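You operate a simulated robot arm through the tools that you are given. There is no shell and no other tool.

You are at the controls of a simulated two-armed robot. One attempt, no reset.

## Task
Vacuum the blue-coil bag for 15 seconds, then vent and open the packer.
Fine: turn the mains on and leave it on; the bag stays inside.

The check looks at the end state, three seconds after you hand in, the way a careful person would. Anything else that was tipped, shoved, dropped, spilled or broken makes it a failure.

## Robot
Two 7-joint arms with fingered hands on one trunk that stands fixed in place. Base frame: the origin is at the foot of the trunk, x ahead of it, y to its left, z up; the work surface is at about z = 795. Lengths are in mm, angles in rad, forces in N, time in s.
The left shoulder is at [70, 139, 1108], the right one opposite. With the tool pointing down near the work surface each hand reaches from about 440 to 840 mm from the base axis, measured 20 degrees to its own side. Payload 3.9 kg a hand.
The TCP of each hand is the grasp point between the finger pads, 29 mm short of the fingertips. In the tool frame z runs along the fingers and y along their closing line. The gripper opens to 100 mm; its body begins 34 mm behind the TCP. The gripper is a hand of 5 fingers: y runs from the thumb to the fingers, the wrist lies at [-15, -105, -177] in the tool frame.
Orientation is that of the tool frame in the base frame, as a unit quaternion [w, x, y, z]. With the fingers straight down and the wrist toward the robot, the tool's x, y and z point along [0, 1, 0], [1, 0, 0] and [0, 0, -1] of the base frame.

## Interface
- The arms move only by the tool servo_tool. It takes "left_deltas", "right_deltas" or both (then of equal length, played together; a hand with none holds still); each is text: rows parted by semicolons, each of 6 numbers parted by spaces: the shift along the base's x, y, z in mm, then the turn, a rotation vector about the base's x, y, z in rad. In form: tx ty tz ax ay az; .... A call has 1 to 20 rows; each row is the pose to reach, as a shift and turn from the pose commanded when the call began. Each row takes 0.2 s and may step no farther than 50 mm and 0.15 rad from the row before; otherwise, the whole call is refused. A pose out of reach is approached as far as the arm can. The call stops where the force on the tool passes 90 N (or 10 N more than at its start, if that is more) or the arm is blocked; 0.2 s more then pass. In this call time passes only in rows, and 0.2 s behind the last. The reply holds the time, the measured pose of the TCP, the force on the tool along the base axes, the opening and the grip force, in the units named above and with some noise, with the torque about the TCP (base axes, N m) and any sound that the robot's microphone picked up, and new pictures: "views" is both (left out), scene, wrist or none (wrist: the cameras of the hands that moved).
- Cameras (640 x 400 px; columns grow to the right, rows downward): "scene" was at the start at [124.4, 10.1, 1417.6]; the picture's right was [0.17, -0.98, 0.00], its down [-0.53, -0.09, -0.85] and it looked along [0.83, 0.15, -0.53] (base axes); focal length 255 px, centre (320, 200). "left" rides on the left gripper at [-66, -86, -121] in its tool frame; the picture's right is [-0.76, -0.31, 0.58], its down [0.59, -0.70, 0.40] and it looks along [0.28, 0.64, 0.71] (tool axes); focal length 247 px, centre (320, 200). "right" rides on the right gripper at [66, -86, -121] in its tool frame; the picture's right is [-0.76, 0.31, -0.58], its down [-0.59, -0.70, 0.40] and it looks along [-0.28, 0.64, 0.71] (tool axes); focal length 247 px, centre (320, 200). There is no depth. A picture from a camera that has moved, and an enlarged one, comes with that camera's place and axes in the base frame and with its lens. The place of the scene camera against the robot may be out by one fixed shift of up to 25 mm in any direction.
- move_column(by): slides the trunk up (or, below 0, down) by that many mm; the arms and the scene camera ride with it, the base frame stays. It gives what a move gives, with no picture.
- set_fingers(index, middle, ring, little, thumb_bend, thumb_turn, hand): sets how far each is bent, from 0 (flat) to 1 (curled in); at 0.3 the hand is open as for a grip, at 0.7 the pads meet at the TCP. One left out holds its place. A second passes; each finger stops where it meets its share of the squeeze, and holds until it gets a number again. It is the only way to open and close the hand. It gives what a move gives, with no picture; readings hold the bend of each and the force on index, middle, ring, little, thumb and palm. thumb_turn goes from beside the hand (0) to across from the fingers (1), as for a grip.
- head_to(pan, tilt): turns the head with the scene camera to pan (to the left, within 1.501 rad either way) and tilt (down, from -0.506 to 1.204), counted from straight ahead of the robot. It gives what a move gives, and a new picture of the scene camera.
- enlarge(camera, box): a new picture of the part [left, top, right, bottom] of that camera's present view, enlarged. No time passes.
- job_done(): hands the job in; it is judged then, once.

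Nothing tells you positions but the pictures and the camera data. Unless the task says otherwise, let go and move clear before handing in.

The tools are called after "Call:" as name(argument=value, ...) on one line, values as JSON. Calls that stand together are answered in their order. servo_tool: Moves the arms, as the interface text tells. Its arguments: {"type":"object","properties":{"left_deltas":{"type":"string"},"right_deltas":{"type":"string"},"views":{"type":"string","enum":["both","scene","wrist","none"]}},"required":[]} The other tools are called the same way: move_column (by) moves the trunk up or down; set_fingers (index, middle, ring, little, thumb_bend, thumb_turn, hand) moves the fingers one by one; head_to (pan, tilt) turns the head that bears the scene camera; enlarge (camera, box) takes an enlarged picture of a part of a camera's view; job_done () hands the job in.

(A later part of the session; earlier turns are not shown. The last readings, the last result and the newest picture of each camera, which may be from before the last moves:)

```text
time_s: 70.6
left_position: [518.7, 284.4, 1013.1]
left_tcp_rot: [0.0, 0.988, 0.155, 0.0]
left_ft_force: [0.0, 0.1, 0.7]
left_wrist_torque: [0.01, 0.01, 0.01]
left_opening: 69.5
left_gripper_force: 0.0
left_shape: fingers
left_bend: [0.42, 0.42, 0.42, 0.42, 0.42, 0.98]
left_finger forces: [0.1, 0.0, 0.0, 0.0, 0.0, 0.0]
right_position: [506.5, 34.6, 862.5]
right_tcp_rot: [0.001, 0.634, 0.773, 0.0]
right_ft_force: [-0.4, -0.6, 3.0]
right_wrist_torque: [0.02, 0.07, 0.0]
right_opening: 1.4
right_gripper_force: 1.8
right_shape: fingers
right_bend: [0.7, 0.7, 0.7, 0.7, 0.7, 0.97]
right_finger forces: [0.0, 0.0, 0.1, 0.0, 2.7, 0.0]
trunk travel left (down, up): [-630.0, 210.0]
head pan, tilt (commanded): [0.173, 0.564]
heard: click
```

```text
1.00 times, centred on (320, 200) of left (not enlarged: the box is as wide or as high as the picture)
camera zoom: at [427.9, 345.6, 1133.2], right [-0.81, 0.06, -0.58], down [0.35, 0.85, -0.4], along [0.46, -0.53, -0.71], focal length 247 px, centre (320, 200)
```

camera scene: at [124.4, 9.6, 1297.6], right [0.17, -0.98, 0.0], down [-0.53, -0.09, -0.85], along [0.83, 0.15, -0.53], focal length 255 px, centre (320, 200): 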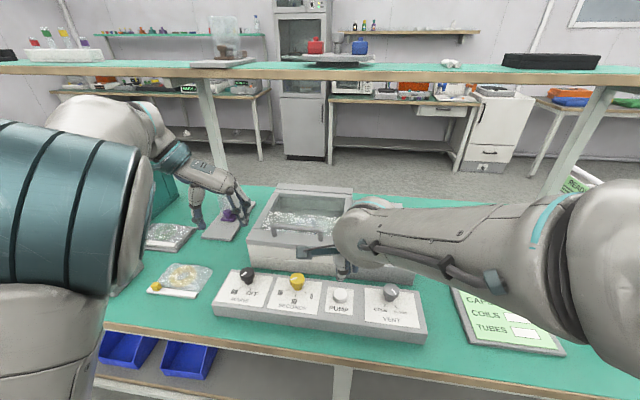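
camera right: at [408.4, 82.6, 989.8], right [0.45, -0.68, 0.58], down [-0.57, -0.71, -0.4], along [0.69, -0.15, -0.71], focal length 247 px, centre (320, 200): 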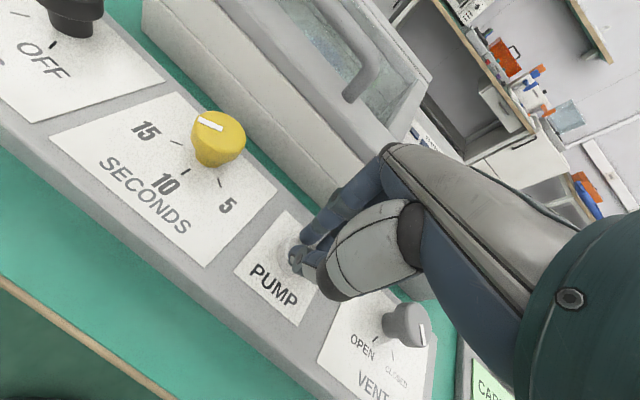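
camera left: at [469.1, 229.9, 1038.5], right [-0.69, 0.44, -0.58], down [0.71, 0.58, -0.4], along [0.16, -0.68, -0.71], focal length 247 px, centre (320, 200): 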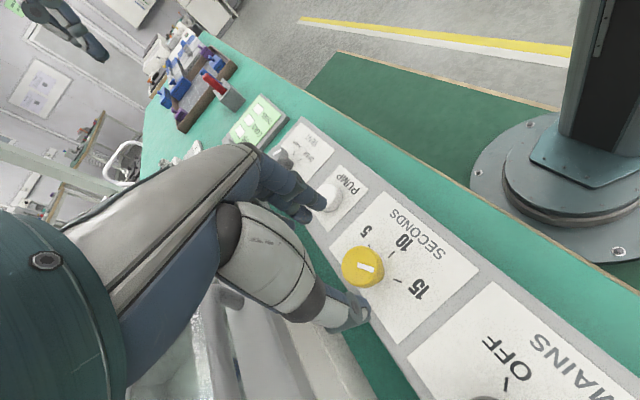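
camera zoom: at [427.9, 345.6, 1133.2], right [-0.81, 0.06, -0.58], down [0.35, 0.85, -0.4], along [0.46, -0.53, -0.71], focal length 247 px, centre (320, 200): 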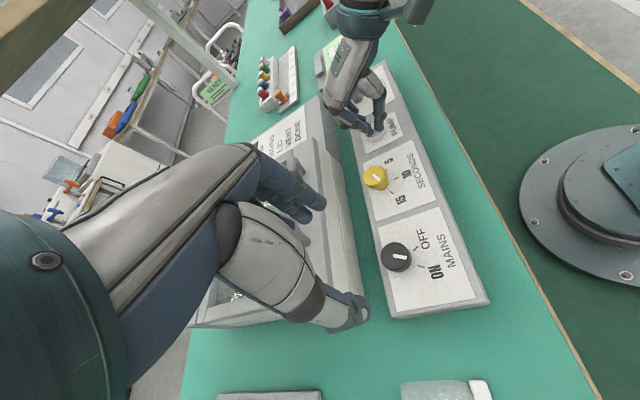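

A click was heard. I'll lift off and look at the display for the vacuum bar.

Call:
servo_tool(right_deltas="0 0 20 0 0 0; 0 -10 50 0 0 0; 0 -30 80 0 0 0; 0 -55 90 0 0 0", views="both")

Call:
enlarge(camera="scene", box=[240, 170, 440, 330])

Call:
enlarge(camera="right", box=[150, 0, 400, 250])

```text
time_s: 71.6
left_position: [517.4, 283.3, 1012.2]
left_tcp_rot: [0.0, 0.988, 0.154, 0.0]
left_ft_force: [-0.6, 0.2, 1.1]
left_wrist_torque: [0.04, -0.04, 0.02]
left_opening: 69.6
left_gripper_force: 0.1
left_shape: fingers
left_bend: [0.42, 0.42, 0.42, 0.42, 0.42, 0.98]
left_finger forces: [0.0, 0.0, 0.0, 0.0, 0.1, 0.0]
right_position: [505.5, -21.3, 951.9]
right_tcp_rot: [0.0, 0.635, 0.772, 0.0]
right_ft_force: [0.2, -0.6, 0.2]
right_wrist_torque: [-0.01, -0.01, 0.01]
right_opening: 1.3
right_gripper_force: 0.1
right_shape: fingers
right_bend: [0.7, 0.7, 0.7, 0.7, 0.7, 0.98]
right_finger forces: [0.0, 0.0, 0.0, 0.0, 0.0, 0.0]
trunk travel left (down, up): [-630.0, 210.0]
head pan, tilt (commanded): [0.173, 0.564]
camera scene: at [124.3, 9.1, 1297.6], right [0.17, -0.98, 0.0], down [-0.53, -0.09, -0.85], along [0.83, 0.15, -0.53], focal length 255 px, centre (320, 200)
camera right: at [409.1, 26.0, 1073.3], right [0.45, -0.68, 0.58], down [-0.58, -0.71, -0.4], along [0.69, -0.15, -0.71], focal length 247 px, centre (320, 200)
```

scene: 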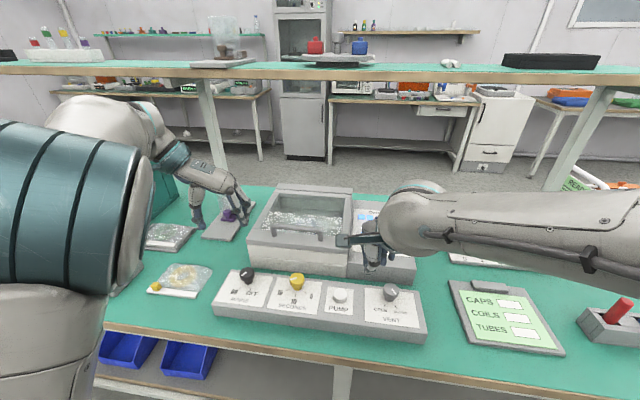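
right: 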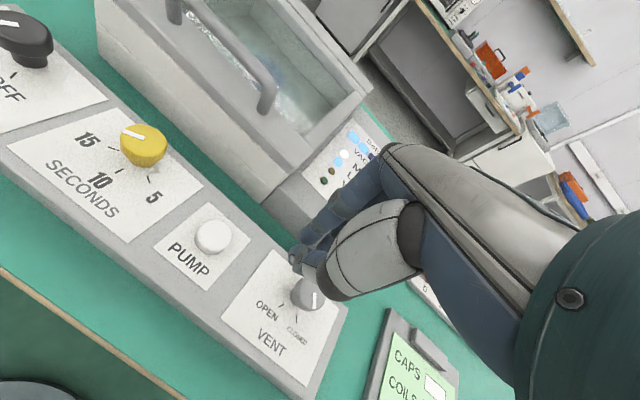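

```text
2.50 times, centred on (340, 250) of scene
camera zoom: at [124.3, 9.1, 1297.6], right [0.17, -0.98, 0.0], down [-0.53, -0.09, -0.85], along [0.83, 0.15, -0.53], focal length 638 px, centre (270, 75)
```

zoom: 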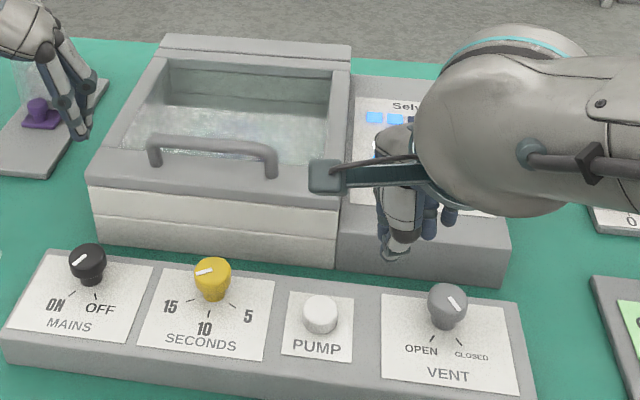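

```text
1.60 times, centred on (275, 125) of right
camera zoom: at [409.1, 26.0, 1073.3], right [0.45, -0.68, 0.58], down [-0.58, -0.71, -0.4], along [0.69, -0.15, -0.71], focal length 395 px, centre (392, 320)
```

zoom: 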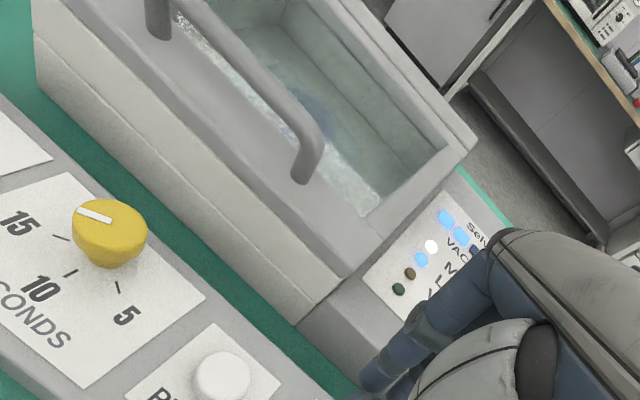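

The vacuum bar is filling. While it runs, I'll move the right hand back above the vent knob, turned to +0.75, with the fingers open.

Call:
set_fingers(hand="right", index=0.42, middle=0.42, ring=0.42, little=0.42, thumb_bend=0.42)

Call:
servo_tool(right_deltas="3 -10 0 0 0 0.1; 6 -20 0 0 0 0.2; 9 -30 0 0 0 0.3; 13 -40 -5 0 0 0.4; 17 -52 -15 0 0 0.5; 18 -52 -30 0 0 0.58; 18 -52 -30 0 0 0.58", views="both")

Call:
enlarge(camera="scene", box=[240, 170, 440, 330])

Call:
enlarge(camera="right", box=[160, 140, 420, 380])

```text
time_s: 72.6
left_position: [518.2, 283.9, 1012.7]
left_tcp_rot: [0.0, 0.988, 0.154, 0.0]
left_ft_force: [-0.5, 0.1, 0.0]
left_wrist_torque: [-0.02, -0.03, 0.0]
left_opening: 69.5
left_gripper_force: 0.0
left_shape: fingers
left_bend: [0.42, 0.42, 0.42, 0.42, 0.42, 0.98]
left_finger forces: [0.0, 0.1, 0.0, 0.0, 0.0, 0.1]
right_position: [507.9, -20.9, 952.2]
right_tcp_rot: [0.0, 0.635, 0.773, 0.001]
right_ft_force: [0.5, 0.2, 0.5]
right_wrist_torque: [0.04, 0.02, -0.02]
right_opening: 69.1
right_gripper_force: 0.1
right_shape: fingers
right_bend: [0.42, 0.42, 0.42, 0.42, 0.42, 0.98]
right_finger forces: [0.0, 0.0, 0.0, 0.0, 0.1, 0.1]
trunk travel left (down, up): [-630.0, 210.0]
head pan, tilt (commanded): [0.173, 0.564]
```

```text
time_s: 74.2
left_position: [517.2, 283.5, 1013.2]
left_tcp_rot: [0.0, 0.988, 0.154, 0.001]
left_ft_force: [-0.2, 0.4, -0.3]
left_wrist_torque: [0.01, 0.02, -0.02]
left_opening: 69.7
left_gripper_force: 0.1
left_shape: fingers
left_bend: [0.42, 0.42, 0.42, 0.42, 0.42, 0.98]
left_finger forces: [0.0, 0.0, 0.1, 0.0, 0.1, 0.0]
right_position: [525.8, -71.0, 921.6]
right_tcp_rot: [0.0, 0.387, 0.922, 0.0]
right_ft_force: [0.3, 0.3, -0.5]
right_wrist_torque: [0.01, -0.02, 0.01]
right_opening: 69.5
right_gripper_force: 0.0
right_shape: fingers
right_bend: [0.42, 0.42, 0.42, 0.42, 0.42, 0.98]
right_finger forces: [0.0, 0.0, 0.1, 0.0, 0.0, 0.0]
trunk travel left (down, up): [-630.0, 210.0]
head pan, tilt (commanded): [0.173, 0.564]
camera scene: at [124.0, 10.2, 1297.6], right [0.17, -0.98, 0.0], down [-0.53, -0.09, -0.85], along [0.83, 0.15, -0.53], focal length 255 px, centre (320, 200)
camera right: at [417.1, -85.6, 1043.3], right [0.75, -0.33, 0.58], down [-0.09, -0.91, -0.4], along [0.66, 0.25, -0.71], focal length 247 px, centre (320, 200)
```

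scene: 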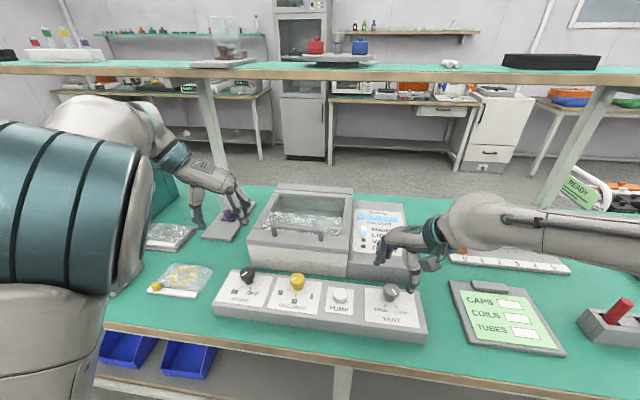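
right: 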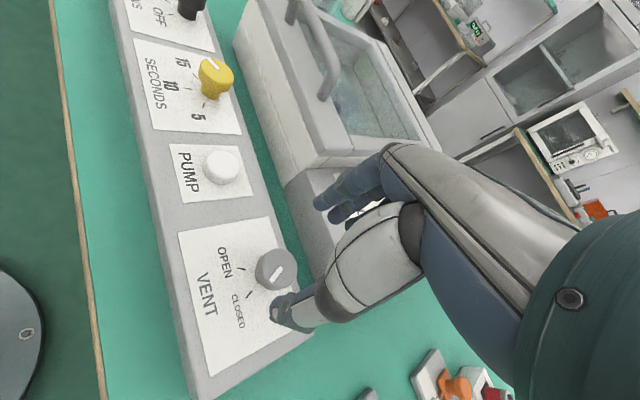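

```text
2.50 times, centred on (340, 250) of scene
camera zoom: at [124.0, 10.2, 1297.6], right [0.17, -0.98, 0.0], down [-0.53, -0.09, -0.85], along [0.83, 0.15, -0.53], focal length 638 px, centre (270, 75)
```

zoom: 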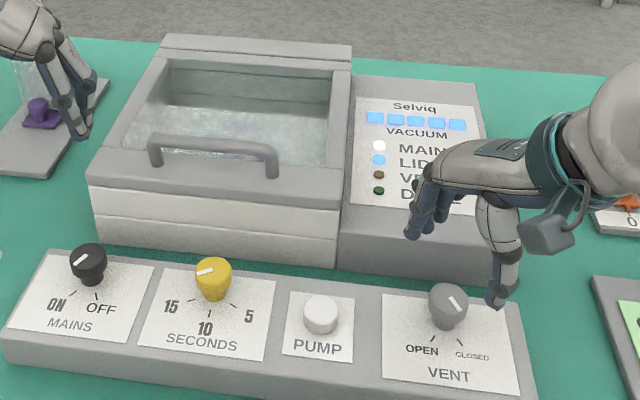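

```text
1.67 times, centred on (290, 260) of right
camera zoom: at [417.1, -85.6, 1043.3], right [0.75, -0.33, 0.58], down [-0.09, -0.91, -0.4], along [0.66, 0.25, -0.71], focal length 412 px, centre (370, 100)
```

zoom: 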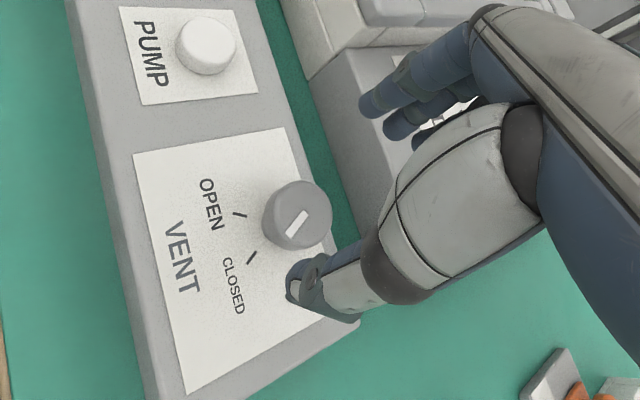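

All five vacuum segments are lit and DONE is not yet lit. I'll wait out the rest of the 15 seconds.

Call:
servo_tool(right_deltas="0 0 0 0 0 0; 0 0 0 0 0 0; 0 0 0 0 0 0; 0 0 0 0 0 0; 0 0 0 0 0 0; 0 0 0 0 0 0; 0 0 0 0 0 0; 0 0 0 0 0 0; 0 0 0 0 0 0; 0 0 0 0 0 0; 0 0 0 0 0 0; 0 0 0 0 0 0; 0 0 0 0 0 0; 0 0 0 0 0 0; 0 0 0 0 0 0; 0 0 0 0 0 0; 0 0 0 0 0 0; 0 0 0 0 0 0; 0 0 0 0 0 0; 0 0 0 0 0 0", views="none")

Call:
servo_tool(right_deltas="0 0 0 0 0 0; 0 0 0 0 0 0; 0 0 0 0 0 0; 0 0 0 0 0 0; 0 0 0 0 0 0; 0 0 0 0 0 0; 0 0 0 0 0 0; 0 0 0 0 0 0; 0 0 0 0 0 0; 0 0 0 0 0 0; 0 0 0 0 0 0; 0 0 0 0 0 0; 0 0 0 0 0 0; 0 0 0 0 0 0; 0 0 0 0 0 0; 0 0 0 0 0 0; 0 0 0 0 0 0; 0 0 0 0 0 0; 0 0 0 0 0 0; 0 0 0 0 0 0", views="none")

Call:
enlarge(camera="scene", box=[240, 170, 440, 330])

```text
time_s: 78.4
left_position: [517.4, 283.5, 1013.7]
left_tcp_rot: [0.0, 0.988, 0.154, 0.0]
left_ft_force: [-0.7, 0.1, 0.2]
left_wrist_torque: [-0.01, 0.01, -0.01]
left_opening: 69.3
left_gripper_force: 0.1
left_shape: fingers
left_bend: [0.42, 0.42, 0.42, 0.42, 0.42, 0.98]
left_finger forces: [0.0, 0.0, 0.1, 0.1, 0.0, 0.0]
right_position: [525.1, -70.7, 922.2]
right_tcp_rot: [0.0, 0.388, 0.922, 0.002]
right_ft_force: [0.1, -0.1, 0.6]
right_wrist_torque: [-0.02, 0.01, -0.03]
right_opening: 69.6
right_gripper_force: 0.1
right_shape: fingers
right_bend: [0.42, 0.42, 0.42, 0.42, 0.42, 0.98]
right_finger forces: [0.0, 0.0, 0.1, 0.0, 0.1, 0.1]
trunk travel left (down, up): [-630.0, 210.0]
head pan, tilt (commanded): [0.173, 0.564]
```

```text
time_s: 82.6
left_position: [517.7, 283.3, 1012.5]
left_tcp_rot: [0.001, 0.988, 0.153, 0.0]
left_ft_force: [-0.1, 0.5, -0.7]
left_wrist_torque: [0.03, 0.02, 0.0]
left_opening: 69.5
left_gripper_force: 0.0
left_shape: fingers
left_bend: [0.42, 0.42, 0.42, 0.42, 0.42, 0.98]
left_finger forces: [0.0, 0.0, 0.0, 0.1, 0.1, 0.0]
right_position: [525.3, -73.0, 922.3]
right_tcp_rot: [0.0, 0.387, 0.922, 0.0]
right_ft_force: [-1.2, 0.1, 0.5]
right_wrist_torque: [0.03, 0.03, 0.0]
right_opening: 69.6
right_gripper_force: 0.1
right_shape: fingers
right_bend: [0.42, 0.42, 0.42, 0.42, 0.42, 0.98]
right_finger forces: [0.1, 0.0, 0.0, 0.1, 0.0, 0.1]
trunk travel left (down, up): [-630.0, 210.0]
head pan, tilt (commanded): [0.173, 0.564]
```

```text
2.50 times, centred on (340, 250) of scene
camera zoom: at [124.4, 10.1, 1297.6], right [0.17, -0.98, 0.0], down [-0.53, -0.09, -0.85], along [0.83, 0.15, -0.53], focal length 638 px, centre (270, 75)
```

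zoom: 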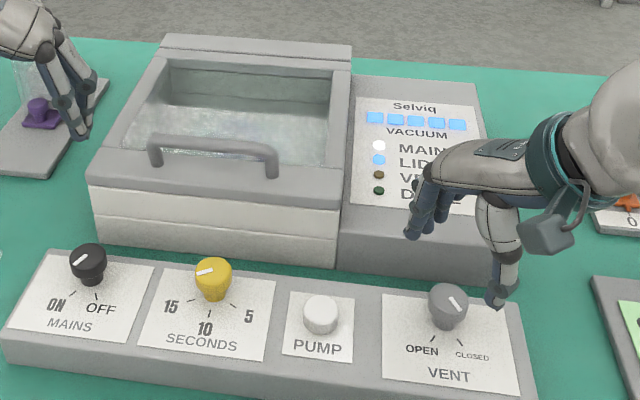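

Still pumping at t=82.6. I'll wait a few more seconds for DONE.

Call:
servo_tool(right_deltas="0 0 0 0 0 0; 0 0 0 0 0 0; 0 0 0 0 0 0; 0 0 0 0 0 0; 0 0 0 0 0 0; 0 0 0 0 0 0; 0 0 0 0 0 0; 0 0 0 0 0 0; 0 0 0 0 0 0; 0 0 0 0 0 0; 0 0 0 0 0 0; 0 0 0 0 0 0; 0 0 0 0 0 0; 0 0 0 0 0 0; 0 0 0 0 0 0; 0 0 0 0 0 0; 0 0 0 0 0 0; 0 0 0 0 0 0", views="none")

Call:
enlarge(camera="scene", box=[240, 170, 440, 330])

```text
time_s: 86.4
left_position: [518.4, 283.7, 1012.2]
left_tcp_rot: [0.0, 0.988, 0.154, 0.0]
left_ft_force: [-0.1, 0.5, -0.6]
left_wrist_torque: [0.04, 0.01, 0.01]
left_opening: 69.2
left_gripper_force: 0.0
left_shape: fingers
left_bend: [0.42, 0.42, 0.42, 0.42, 0.42, 0.98]
left_finger forces: [0.0, 0.1, 0.0, 0.1, 0.0, 0.1]
right_position: [524.9, -72.2, 922.8]
right_tcp_rot: [0.0, 0.387, 0.922, 0.001]
right_ft_force: [-0.8, -0.3, -0.1]
right_wrist_torque: [0.02, 0.02, 0.01]
right_opening: 69.5
right_gripper_force: 0.1
right_shape: fingers
right_bend: [0.42, 0.42, 0.42, 0.42, 0.42, 0.98]
right_finger forces: [0.1, 0.0, 0.1, 0.0, 0.0, 0.0]
trunk travel left (down, up): [-630.0, 210.0]
head pan, tilt (commanded): [0.173, 0.564]
```

```text
2.50 times, centred on (340, 250) of scene
camera zoom: at [124.4, 10.1, 1297.6], right [0.17, -0.98, 0.0], down [-0.53, -0.09, -0.85], along [0.83, 0.15, -0.53], focal length 638 px, centre (270, 75)
```

zoom: 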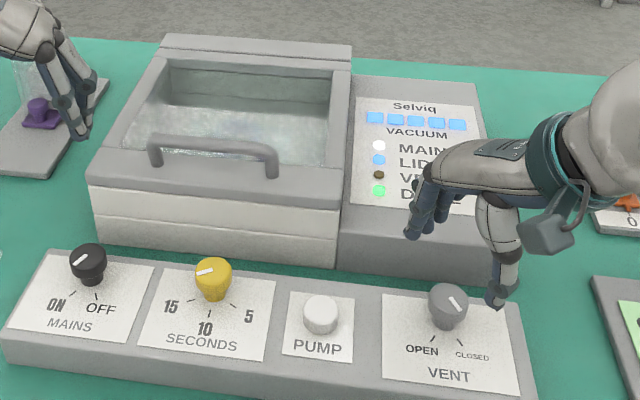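

DONE is lit, so the 15-second cycle ran in full. Now I'll bring the right hand down on the vent knob and turn it to OPEN.

Call:
servo_tool(right_deltas="0 -1 -30 0 0 0; 0 -1 -50 0 0 0; 0 -1 -65 0 0 0; 0 -1 -65 0 0 0", views="wrist")

Call:
enlarge(camera="right", box=[160, 140, 420, 380])

```text
time_s: 87.4
left_position: [517.5, 283.2, 1013.8]
left_tcp_rot: [0.0, 0.988, 0.153, 0.0]
left_ft_force: [0.0, -0.1, -0.3]
left_wrist_torque: [0.04, 0.03, 0.01]
left_opening: 69.3
left_gripper_force: 0.1
left_shape: fingers
left_bend: [0.42, 0.42, 0.42, 0.42, 0.42, 0.98]
left_finger forces: [0.0, 0.1, 0.0, 0.0, 0.0, 0.1]
right_position: [523.8, -73.5, 856.7]
right_tcp_rot: [0.001, 0.388, 0.922, 0.0]
right_ft_force: [-0.2, 0.1, 0.0]
right_wrist_torque: [0.01, -0.02, 0.01]
right_opening: 69.5
right_gripper_force: 0.0
right_shape: fingers
right_bend: [0.42, 0.42, 0.42, 0.42, 0.42, 0.98]
right_finger forces: [0.0, 0.0, 0.1, 0.0, 0.0, 0.0]
trunk travel left (down, up): [-630.0, 210.0]
head pan, tilt (commanded): [0.173, 0.564]
camera right: at [416.9, -86.9, 977.7], right [0.75, -0.33, 0.58], down [-0.09, -0.91, -0.4], along [0.66, 0.25, -0.71], focal length 247 px, centre (320, 200)
```

right: 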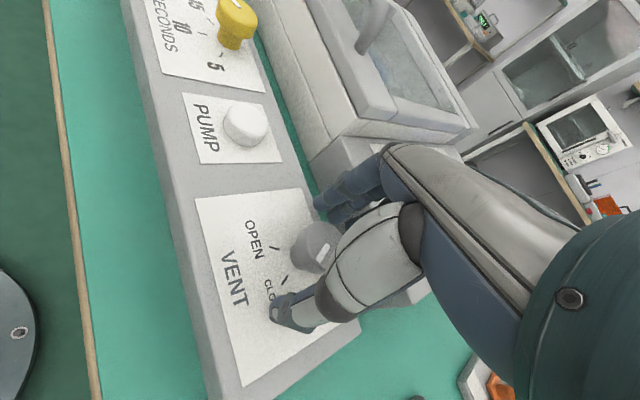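

```text
1.67 times, centred on (290, 260) of right
camera zoom: at [416.9, -86.9, 977.7], right [0.75, -0.33, 0.58], down [-0.09, -0.91, -0.4], along [0.66, 0.25, -0.71], focal length 412 px, centre (370, 100)
```

zoom: 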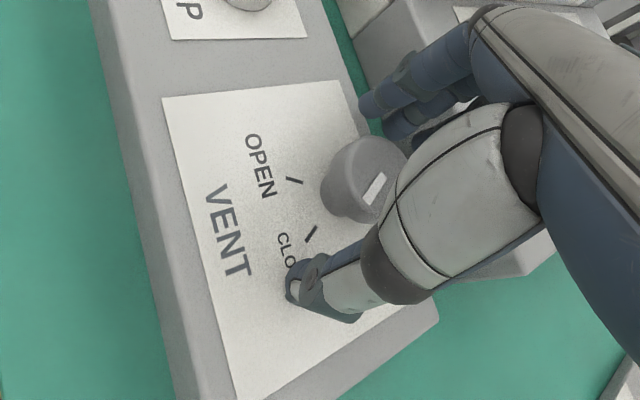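

Call:
set_fingers(hand="right", index=0.75, middle=0.75, ring=0.68, little=0.65, thumb_bend=0.75)

Call:
servo_tool(right_deltas="0 0 0 0 0 -0.1; 0 0 0 0 0 -0.2; 0 0 0 0 0 -0.3; 0 0 0 0 0 -0.4; 0 0 0 0 0 -0.5; 0 0 0 0 0 -0.6; 0 0 0 0 0 -0.7; 0 0 0 0 0 -0.8; 0 0 0 0 0 -0.9; 0 0 0 0 0 -1.0; 0 0 0 0 0 -1.07", views="both")

Call:
enlarge(camera="right", box=[160, 40, 420, 380])

Call:
enlarge(camera="scene", box=[280, 190, 440, 330])

```text
time_s: 88.4
left_position: [518.2, 283.7, 1011.7]
left_tcp_rot: [0.0, 0.988, 0.155, -0.001]
left_ft_force: [0.4, 0.3, 0.0]
left_wrist_torque: [0.02, 0.02, 0.03]
left_opening: 69.4
left_gripper_force: 0.0
left_shape: fingers
left_bend: [0.42, 0.42, 0.42, 0.42, 0.42, 0.98]
left_finger forces: [0.0, 0.0, 0.0, 0.0, 0.0, 0.0]
right_position: [526.5, -72.7, 855.3]
right_tcp_rot: [-0.001, 0.388, 0.922, 0.0]
right_ft_force: [4.8, 2.8, -7.0]
right_wrist_torque: [-0.01, -0.02, 0.03]
right_opening: 21.9
right_gripper_force: 16.3
right_shape: fingers
right_bend: [0.59, 0.64, 0.68, 0.65, 0.65, 0.96]
right_finger forces: [10.6, 10.2, 0.0, 0.1, 12.1, 0.0]
trunk travel left (down, up): [-630.0, 210.0]
head pan, tilt (commanded): [0.173, 0.564]
```

```text
time_s: 90.8
left_position: [519.8, 284.7, 1010.8]
left_tcp_rot: [0.001, 0.988, 0.153, -0.002]
left_ft_force: [-0.4, -0.1, 0.6]
left_wrist_torque: [-0.05, 0.0, 0.03]
left_opening: 69.4
left_gripper_force: 0.0
left_shape: fingers
left_bend: [0.42, 0.42, 0.42, 0.42, 0.42, 0.98]
left_finger forces: [0.0, 0.0, 0.0, 0.1, 0.1, 0.0]
right_position: [527.6, -75.3, 856.5]
right_tcp_rot: [-0.014, 0.808, 0.59, 0.006]
right_ft_force: [5.6, 0.9, -16.6]
right_wrist_torque: [0.05, -0.06, 0.2]
right_opening: 22.2
right_gripper_force: 17.1
right_shape: fingers
right_bend: [0.59, 0.63, 0.68, 0.65, 0.65, 0.97]
right_finger forces: [10.5, 10.7, 0.0, 0.0, 13.2, 0.1]
trunk travel left (down, up): [-630.0, 210.0]
head pan, tilt (commanded): [0.173, 0.564]
camera scene: at [127.3, 10.3, 1297.1], right [0.17, -0.98, 0.0], down [-0.53, -0.09, -0.84], along [0.83, 0.15, -0.54], focal length 255 px, centre (320, 200)
camera right: at [465.9, 9.5, 980.7], right [0.07, -0.83, 0.55], down [-0.85, -0.34, -0.4], along [0.52, -0.44, -0.73], focal length 247 px, centre (320, 200)
```

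scene: 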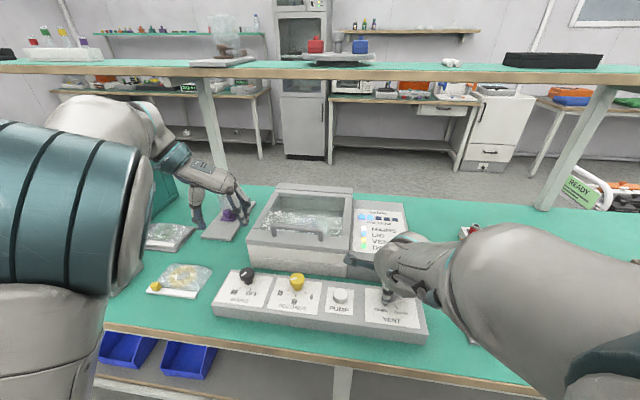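
right: 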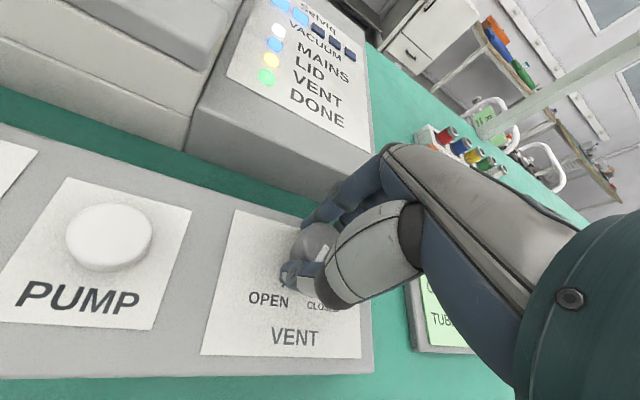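

```text
1.18 times, centred on (290, 210) of right
camera zoom: at [465.9, 9.5, 980.7], right [0.07, -0.83, 0.55], down [-0.85, -0.34, -0.4], along [0.52, -0.44, -0.73], focal length 291 px, centre (355, 188)
```

zoom: 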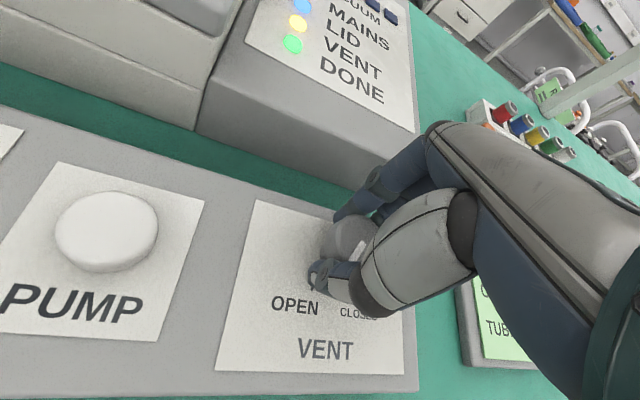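

```text
2.86 times, centred on (360, 260) of scene
camera zoom: at [127.3, 10.3, 1297.1], right [0.17, -0.98, 0.0], down [-0.53, -0.09, -0.84], along [0.83, 0.15, -0.54], focal length 729 px, centre (206, 29)
```

zoom: 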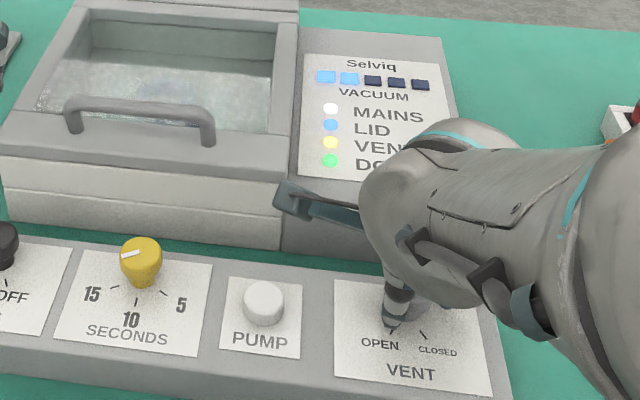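

The VENT lamp is on and the vacuum is dropping. I'll release the knob and rise.

Call:
set_fingers(hand="right", index=0.42, middle=0.42, ring=0.42, little=0.42, thumb_bend=0.42)

Call:
servo_tool(right_deltas="0 0 15 0 0 0; 0 0 35 0 0 0; 0 0 60 0 0 0; 0 0 90 0 0 0.0; 0 0 110 0 0 0.05", views="both")

Call:
enlarge(camera="scene", box=[240, 170, 440, 330])

Call:
enlarge(camera="right", box=[160, 140, 420, 380])

```text
time_s: 91.8
left_position: [517.6, 283.1, 1013.2]
left_tcp_rot: [0.0, 0.988, 0.155, -0.001]
left_ft_force: [0.8, 0.2, -0.3]
left_wrist_torque: [0.02, 0.01, 0.02]
left_opening: 69.4
left_gripper_force: 0.1
left_shape: fingers
left_bend: [0.42, 0.42, 0.42, 0.42, 0.42, 0.98]
left_finger forces: [0.1, 0.0, 0.0, 0.0, 0.1, 0.0]
right_position: [526.1, -72.9, 861.4]
right_tcp_rot: [-0.012, 0.805, 0.593, 0.011]
right_ft_force: [-0.5, 0.7, 0.0]
right_wrist_torque: [0.01, 0.01, -0.02]
right_opening: 69.2
right_gripper_force: 0.2
right_shape: fingers
right_bend: [0.42, 0.42, 0.42, 0.42, 0.42, 0.97]
right_finger forces: [0.0, 0.0, 0.0, 0.1, 0.0, 0.0]
trunk travel left (down, up): [-630.0, 210.0]
head pan, tilt (commanded): [0.173, 0.564]
```

```text
time_s: 93.0
left_position: [517.8, 283.3, 1012.3]
left_tcp_rot: [0.0, 0.988, 0.154, 0.0]
left_ft_force: [0.7, 1.0, -0.6]
left_wrist_torque: [0.03, 0.0, 0.02]
left_opening: 69.3
left_gripper_force: 0.0
left_shape: fingers
left_bend: [0.42, 0.42, 0.42, 0.42, 0.42, 0.98]
left_finger forces: [0.1, 0.0, 0.1, 0.1, 0.0, 0.1]
right_position: [525.0, -74.8, 967.4]
right_tcp_rot: [0.0, 0.788, 0.616, 0.002]
right_ft_force: [0.9, 0.2, 0.6]
right_wrist_torque: [0.01, 0.0, 0.0]
right_opening: 69.3
right_gripper_force: 0.2
right_shape: fingers
right_bend: [0.42, 0.42, 0.42, 0.42, 0.42, 0.98]
right_finger forces: [0.0, 0.0, 0.0, 0.0, 0.1, 0.0]
trunk travel left (down, up): [-630.0, 210.0]
head pan, tilt (commanded): [0.173, 0.564]
camera scene: at [124.3, 9.4, 1297.6], right [0.17, -0.98, 0.0], down [-0.53, -0.09, -0.85], along [0.83, 0.15, -0.53], focal length 255 px, centre (320, 200)
camera right: at [456.7, 10.3, 1088.3], right [0.11, -0.81, 0.58], down [-0.82, -0.4, -0.4], along [0.55, -0.43, -0.71], focal length 247 px, centre (320, 200)
```

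scene: 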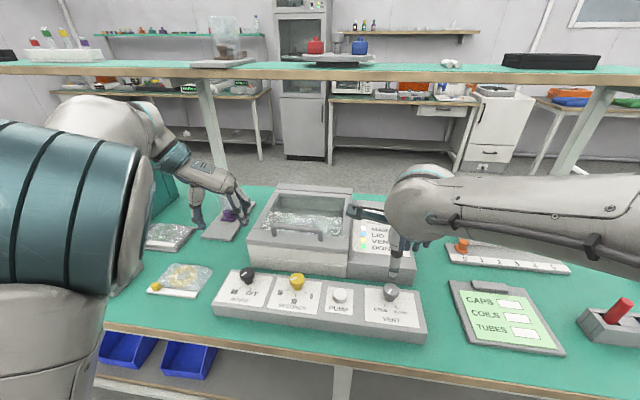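
right: 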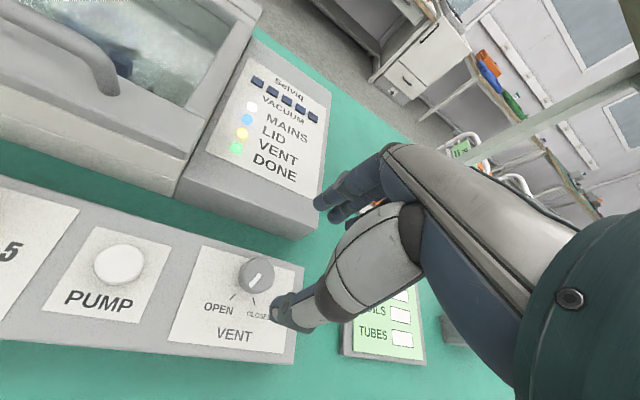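

```text
2.50 times, centred on (340, 250) of scene
camera zoom: at [124.3, 9.4, 1297.6], right [0.17, -0.98, 0.0], down [-0.53, -0.09, -0.85], along [0.83, 0.15, -0.53], focal length 638 px, centre (270, 75)
```

zoom: 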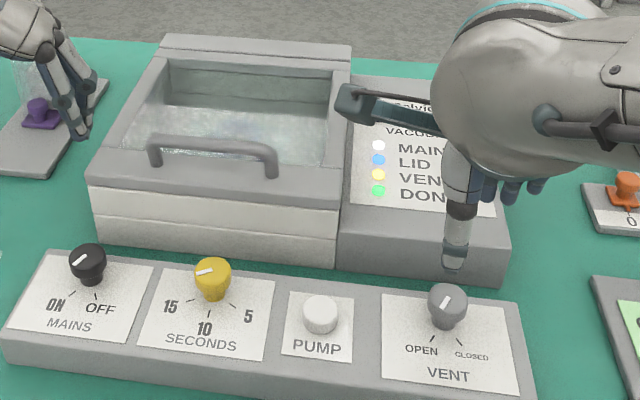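

```text
1.67 times, centred on (290, 260) of right
camera zoom: at [456.7, 10.3, 1088.3], right [0.11, -0.81, 0.58], down [-0.82, -0.4, -0.4], along [0.55, -0.43, -0.71], focal length 412 px, centre (370, 100)
```

zoom: 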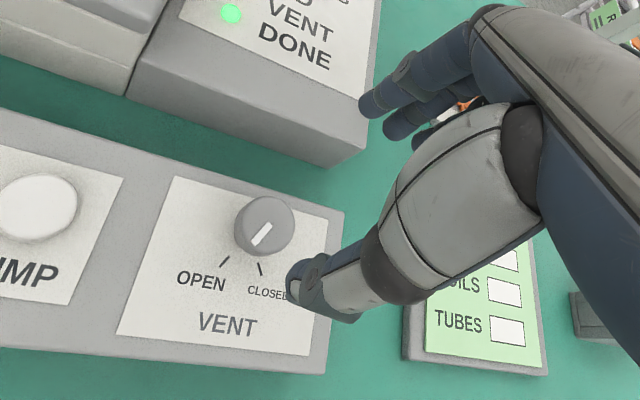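

The chamber is vented: the vacuum bar is dark and the vent mark is at OPEN. Next is the lid, whose handle bar runs from about (600, 209) to (610, 100) at z≈920. I'll move the right hand aside and raise the trunk back so the left arm can reach the lid's arc.

Call:
servo_tool(right_deltas="-5 -25 20 0 0 0.1; -10 -55 40 0 0 0.2; -15 -90 60 0 0 0.3; -20 -125 70 0 0 0.4; -20 -150 80 0 0 0.5", views="none")

Call:
move_column(by=120)

Call:
servo_tool(left_deltas="10 0 0 0 0 0.1; 25 -5 0 0 0 0.2; 40 -15 0 0 0 0.3; 50 -30 0 0 0 0.4; 60 -40 0 0 0 0.5", views="both")

```text
time_s: 94.2
left_position: [518.0, 284.0, 1012.0]
left_tcp_rot: [-0.001, 0.988, 0.154, 0.0]
left_ft_force: [0.3, -0.1, -0.8]
left_wrist_torque: [0.0, 0.0, -0.04]
left_opening: 69.3
left_gripper_force: 0.1
left_shape: fingers
left_bend: [0.42, 0.42, 0.42, 0.42, 0.42, 0.98]
left_finger forces: [0.0, 0.1, 0.0, 0.0, 0.1, 0.0]
right_position: [504.1, -224.7, 1047.0]
right_tcp_rot: [0.001, 0.611, 0.792, 0.0]
right_ft_force: [0.4, -0.4, -0.5]
right_wrist_torque: [0.04, 0.01, 0.04]
right_opening: 69.5
right_gripper_force: 0.0
right_shape: fingers
right_bend: [0.42, 0.42, 0.42, 0.42, 0.42, 0.98]
right_finger forces: [0.1, 0.0, 0.0, 0.1, 0.0, 0.0]
trunk travel left (down, up): [-630.0, 210.0]
head pan, tilt (commanded): [0.173, 0.564]
```

```text
time_s: 95.7
left_position: [517.4, 284.0, 1131.6]
left_tcp_rot: [0.0, 0.988, 0.154, 0.0]
left_ft_force: [0.0, 0.1, 0.1]
left_wrist_torque: [-0.02, 0.0, 0.03]
left_opening: 69.4
left_gripper_force: 0.0
left_shape: fingers
left_bend: [0.42, 0.42, 0.42, 0.42, 0.42, 0.98]
left_finger forces: [0.1, 0.0, 0.0, 0.0, 0.0, 0.1]
right_position: [504.9, -223.5, 1166.1]
right_tcp_rot: [0.0, 0.612, 0.791, 0.0]
right_ft_force: [-0.2, -0.1, -0.1]
right_wrist_torque: [0.01, -0.01, -0.02]
right_opening: 69.4
right_gripper_force: 0.1
right_shape: fingers
right_bend: [0.42, 0.42, 0.42, 0.42, 0.42, 0.98]
right_finger forces: [0.0, 0.0, 0.1, 0.0, 0.1, 0.0]
trunk travel left (down, up): [-750.0, 90.0]
head pan, tilt (commanded): [0.173, 0.564]
```

```text
time_s: 96.9
left_position: [577.2, 261.2, 1133.0]
left_tcp_rot: [0.024, 0.913, 0.408, -0.006]
left_ft_force: [0.2, 0.0, 0.0]
left_wrist_torque: [0.01, -0.01, 0.02]
left_opening: 69.3
left_gripper_force: 0.0
left_shape: fingers
left_bend: [0.42, 0.42, 0.42, 0.42, 0.42, 0.98]
left_finger forces: [0.1, 0.0, 0.0, 0.0, 0.1, 0.1]
right_position: [505.2, -222.5, 1166.8]
right_tcp_rot: [0.001, 0.612, 0.791, 0.0]
right_ft_force: [0.2, 0.7, 0.0]
right_wrist_torque: [-0.01, -0.03, -0.03]
right_opening: 69.5
right_gripper_force: 0.2
right_shape: fingers
right_bend: [0.42, 0.42, 0.42, 0.42, 0.42, 0.98]
right_finger forces: [0.0, 0.0, 0.1, 0.0, 0.0, 0.0]
trunk travel left (down, up): [-750.0, 90.0]
head pan, tilt (commanded): [0.173, 0.564]
camera scene: at [124.3, 11.4, 1417.6], right [0.17, -0.98, 0.0], down [-0.53, -0.09, -0.85], along [0.83, 0.15, -0.53], focal length 255 px, centre (320, 200)
camera left: at [466.6, 274.9, 1252.9], right [-0.73, -0.39, -0.57], down [-0.13, 0.89, -0.44], along [0.67, -0.25, -0.7], focal length 247 px, centre (320, 200)
```

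scene: 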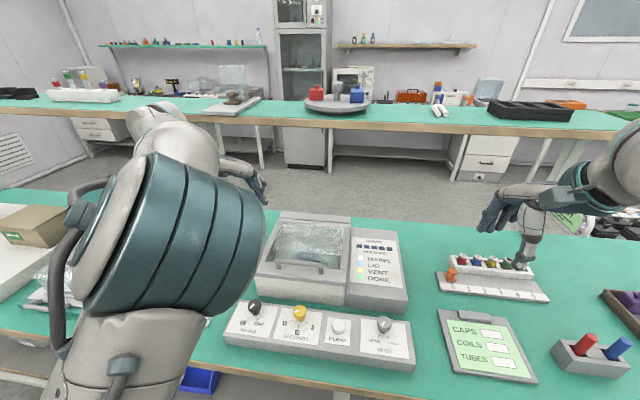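
left: 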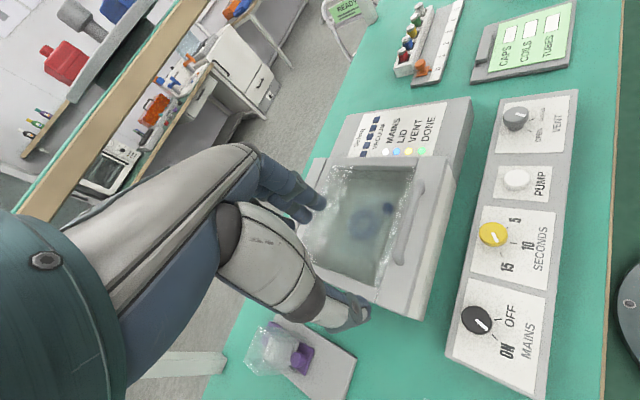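

The left arm's elbow swings inward when it turns this way, so I'll return it to its good pose and use the right arm for the lid. Its reach works out for the whole arc.

Call:
servo_tool(left_deltas="-10 10 0 0 0 -0.1; -20 20 0 0 0 -0.2; -35 30 0 0 0 -0.3; -50 40 0 0 0 -0.4; -65 50 0 0 0 -0.52; -80 70 0 0 0 -0.6; -90 90 0 0 0 -0.65", views="scene")

```text
time_s: 98.5
left_position: [496.6, 312.3, 1132.5]
left_tcp_rot: [0.0, 0.995, 0.104, 0.0]
left_ft_force: [-0.5, 0.8, -0.1]
left_wrist_torque: [0.05, -0.01, -0.04]
left_opening: 69.4
left_gripper_force: 0.1
left_shape: fingers
left_bend: [0.42, 0.42, 0.42, 0.42, 0.42, 0.98]
left_finger forces: [0.0, 0.0, 0.0, 0.0, 0.0, 0.1]
left hand out of reach, approached as far as the arm can: row 7
right_position: [504.1, -224.6, 1165.5]
right_tcp_rot: [0.0, 0.612, 0.791, 0.001]
right_ft_force: [-0.3, -0.1, 0.0]
right_wrist_torque: [-0.02, 0.0, -0.01]
right_opening: 69.5
right_gripper_force: 0.2
right_shape: fingers
right_bend: [0.42, 0.42, 0.42, 0.42, 0.42, 0.98]
right_finger forces: [0.1, 0.0, 0.0, 0.0, 0.1, 0.0]
trunk travel left (down, up): [-750.0, 90.0]
head pan, tilt (commanded): [0.173, 0.564]
camera scene: at [124.2, 9.5, 1417.6], right [0.17, -0.98, 0.0], down [-0.53, -0.09, -0.85], along [0.83, 0.15, -0.53], focal length 255 px, centre (320, 200)
```

scene: 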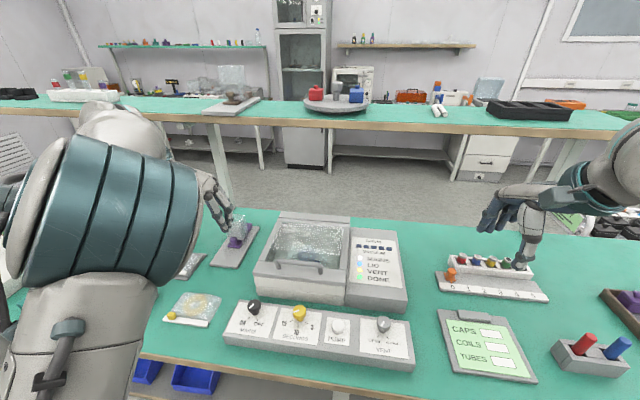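

Call:
servo_tool(right_deltas="8 40 -10 0 0 0; 16 80 -25 0 0 0; 26 120 -40 0 0 0; 36 160 -55 0 0 0; 48 200 -70 0 0 0; 60 240 -85 0 0 -0.05; 72 280 -100 0 0 -0.1; 86 315 -115 0 0 -0.1; 98 345 -130 0 0 -0.1; 98 345 -145 0 0 -0.1", views="both")

Call:
enlarge(camera="right", box=[140, 100, 420, 380])

Call:
enlarge(camera="scene", box=[240, 190, 420, 320])

```text
time_s: 100.9
left_position: [497.5, 313.0, 1132.6]
left_tcp_rot: [0.0, 0.995, 0.104, 0.0]
left_ft_force: [0.2, -0.3, 0.2]
left_wrist_torque: [0.02, 0.0, -0.02]
left_opening: 69.7
left_gripper_force: 0.1
left_shape: fingers
left_bend: [0.42, 0.42, 0.42, 0.42, 0.42, 0.98]
left_finger forces: [0.0, 0.0, 0.0, 0.1, 0.0, 0.0]
right_position: [619.5, 100.6, 1060.7]
right_tcp_rot: [-0.022, 0.669, 0.742, 0.042]
right_ft_force: [0.2, 1.0, 0.5]
right_wrist_torque: [0.02, 0.05, 0.01]
right_opening: 69.8
right_gripper_force: 0.0
right_shape: fingers
right_bend: [0.42, 0.42, 0.42, 0.42, 0.42, 0.98]
right_finger forces: [0.0, 0.1, 0.0, 0.0, 0.1, 0.1]
trunk travel left (down, up): [-750.0, 90.0]
head pan, tilt (commanded): [0.173, 0.564]
stopped in row 10 (right hand): the arm was blocked; the commanded pose is now the measured one
camera scene: at [123.7, 9.6, 1417.6], right [0.17, -0.98, 0.0], down [-0.53, -0.09, -0.85], along [0.83, 0.15, -0.53], focal length 255 px, centre (320, 200)
camera right: at [524.0, 145.6, 1184.4], right [0.37, -0.77, 0.52], down [-0.63, -0.62, -0.47], along [0.68, -0.15, -0.71], focal length 247 px, centre (320, 200)
```

scene: 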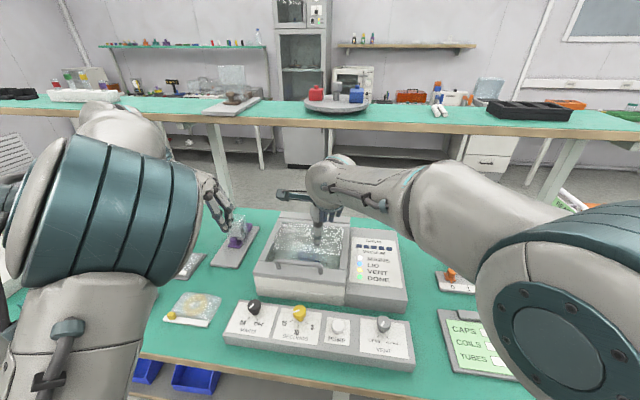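
right: 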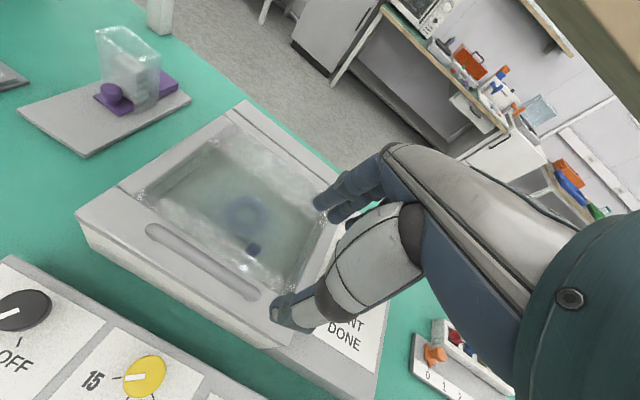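

```text
1.43 times, centred on (280, 240) of right
camera zoom: at [524.0, 145.6, 1184.4], right [0.37, -0.77, 0.52], down [-0.63, -0.62, -0.47], along [0.68, -0.15, -0.71], focal length 353 px, centre (377, 143)
```

zoom: 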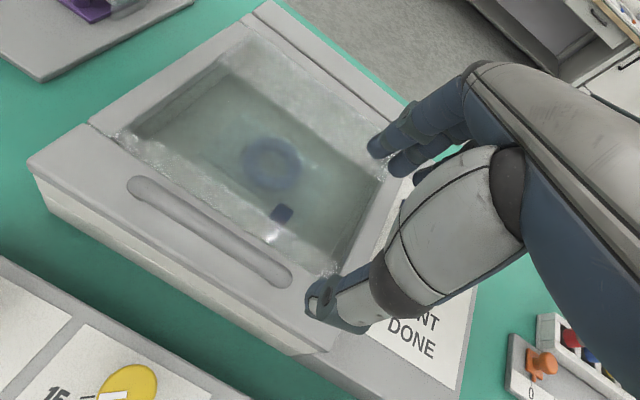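

```text
3.08 times, centred on (330, 255) of scene
camera zoom: at [123.7, 9.6, 1417.6], right [0.17, -0.98, 0.0], down [-0.53, -0.09, -0.85], along [0.83, 0.15, -0.53], focal length 785 px, centre (289, 31)
```

zoom: 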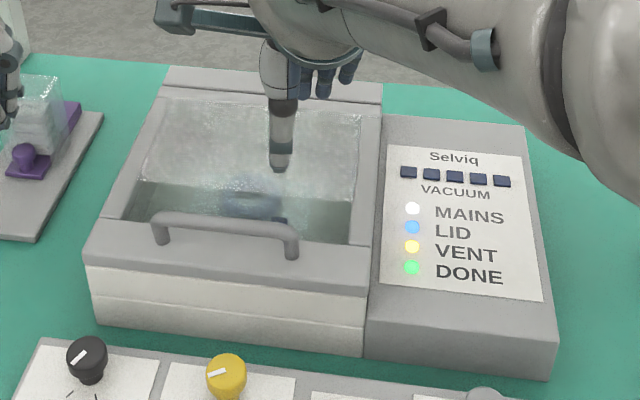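

Call:
servo_tool(right_deltas="0 0 0 -0.046 0.012 0; 0 0 0 -0.092 0.024 0; 0 0 0 -0.092 0.024 0", views="none")

Call:
servo_tool(right_deltas="0 0 0 0 0 0.1; 0 0 0 0 0 0.2; 0 0 0 0 0 0.3; 0 0 0 0 0 0.3", views="scene")

```text
time_s: 101.9
left_position: [497.6, 314.1, 1132.7]
left_tcp_rot: [-0.001, 0.995, 0.104, -0.001]
left_ft_force: [0.7, 0.5, -0.7]
left_wrist_torque: [0.01, 0.02, 0.0]
left_opening: 69.6
left_gripper_force: 0.0
left_shape: fingers
left_bend: [0.42, 0.42, 0.42, 0.42, 0.42, 0.98]
left_finger forces: [0.0, 0.0, 0.0, 0.0, 0.0, 0.1]
right_position: [629.7, 88.7, 1084.8]
right_tcp_rot: [-0.01, 0.678, 0.734, 0.023]
right_ft_force: [0.5, -0.1, -0.1]
right_wrist_torque: [0.03, -0.01, 0.0]
right_opening: 69.5
right_gripper_force: 0.1
right_shape: fingers
right_bend: [0.42, 0.42, 0.42, 0.42, 0.42, 0.98]
right_finger forces: [0.0, 0.0, 0.0, 0.0, 0.1, 0.1]
trunk travel left (down, up): [-750.0, 90.0]
head pan, tilt (commanded): [0.173, 0.564]
stopped in row 3 (right hand): the arm was blocked; the commanded pose is now the measured one
```

```text
time_s: 102.9
left_position: [496.4, 313.3, 1131.4]
left_tcp_rot: [0.0, 0.995, 0.105, 0.0]
left_ft_force: [-0.2, 1.1, 0.4]
left_wrist_torque: [-0.03, -0.03, 0.01]
left_opening: 69.7
left_gripper_force: 0.0
left_shape: fingers
left_bend: [0.42, 0.42, 0.42, 0.42, 0.42, 0.98]
left_finger forces: [0.1, 0.0, 0.1, 0.0, 0.1, 0.0]
right_position: [626.3, 91.6, 1082.3]
right_tcp_rot: [-0.01, 0.559, 0.829, 0.02]
right_ft_force: [0.6, -0.6, -0.2]
right_wrist_torque: [0.0, -0.01, -0.03]
right_opening: 69.7
right_gripper_force: 0.0
right_shape: fingers
right_bend: [0.42, 0.42, 0.42, 0.42, 0.42, 0.98]
right_finger forces: [0.0, 0.0, 0.1, 0.1, 0.0, 0.1]
trunk travel left (down, up): [-750.0, 90.0]
head pan, tilt (commanded): [0.173, 0.564]
camera scene: at [124.2, 10.4, 1417.6], right [0.17, -0.98, 0.0], down [-0.53, -0.09, -0.85], along [0.83, 0.15, -0.53], focal length 255 px, centre (320, 200)
```

scene: 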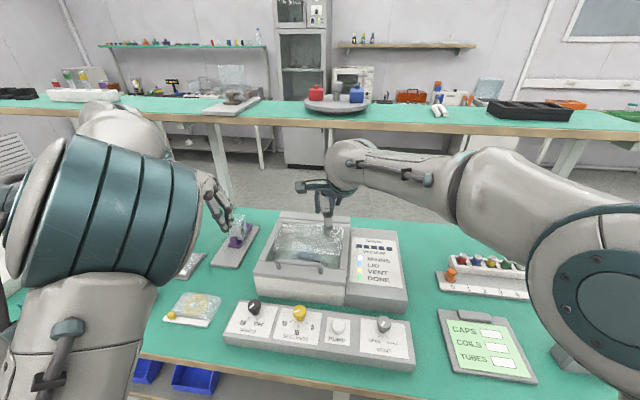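

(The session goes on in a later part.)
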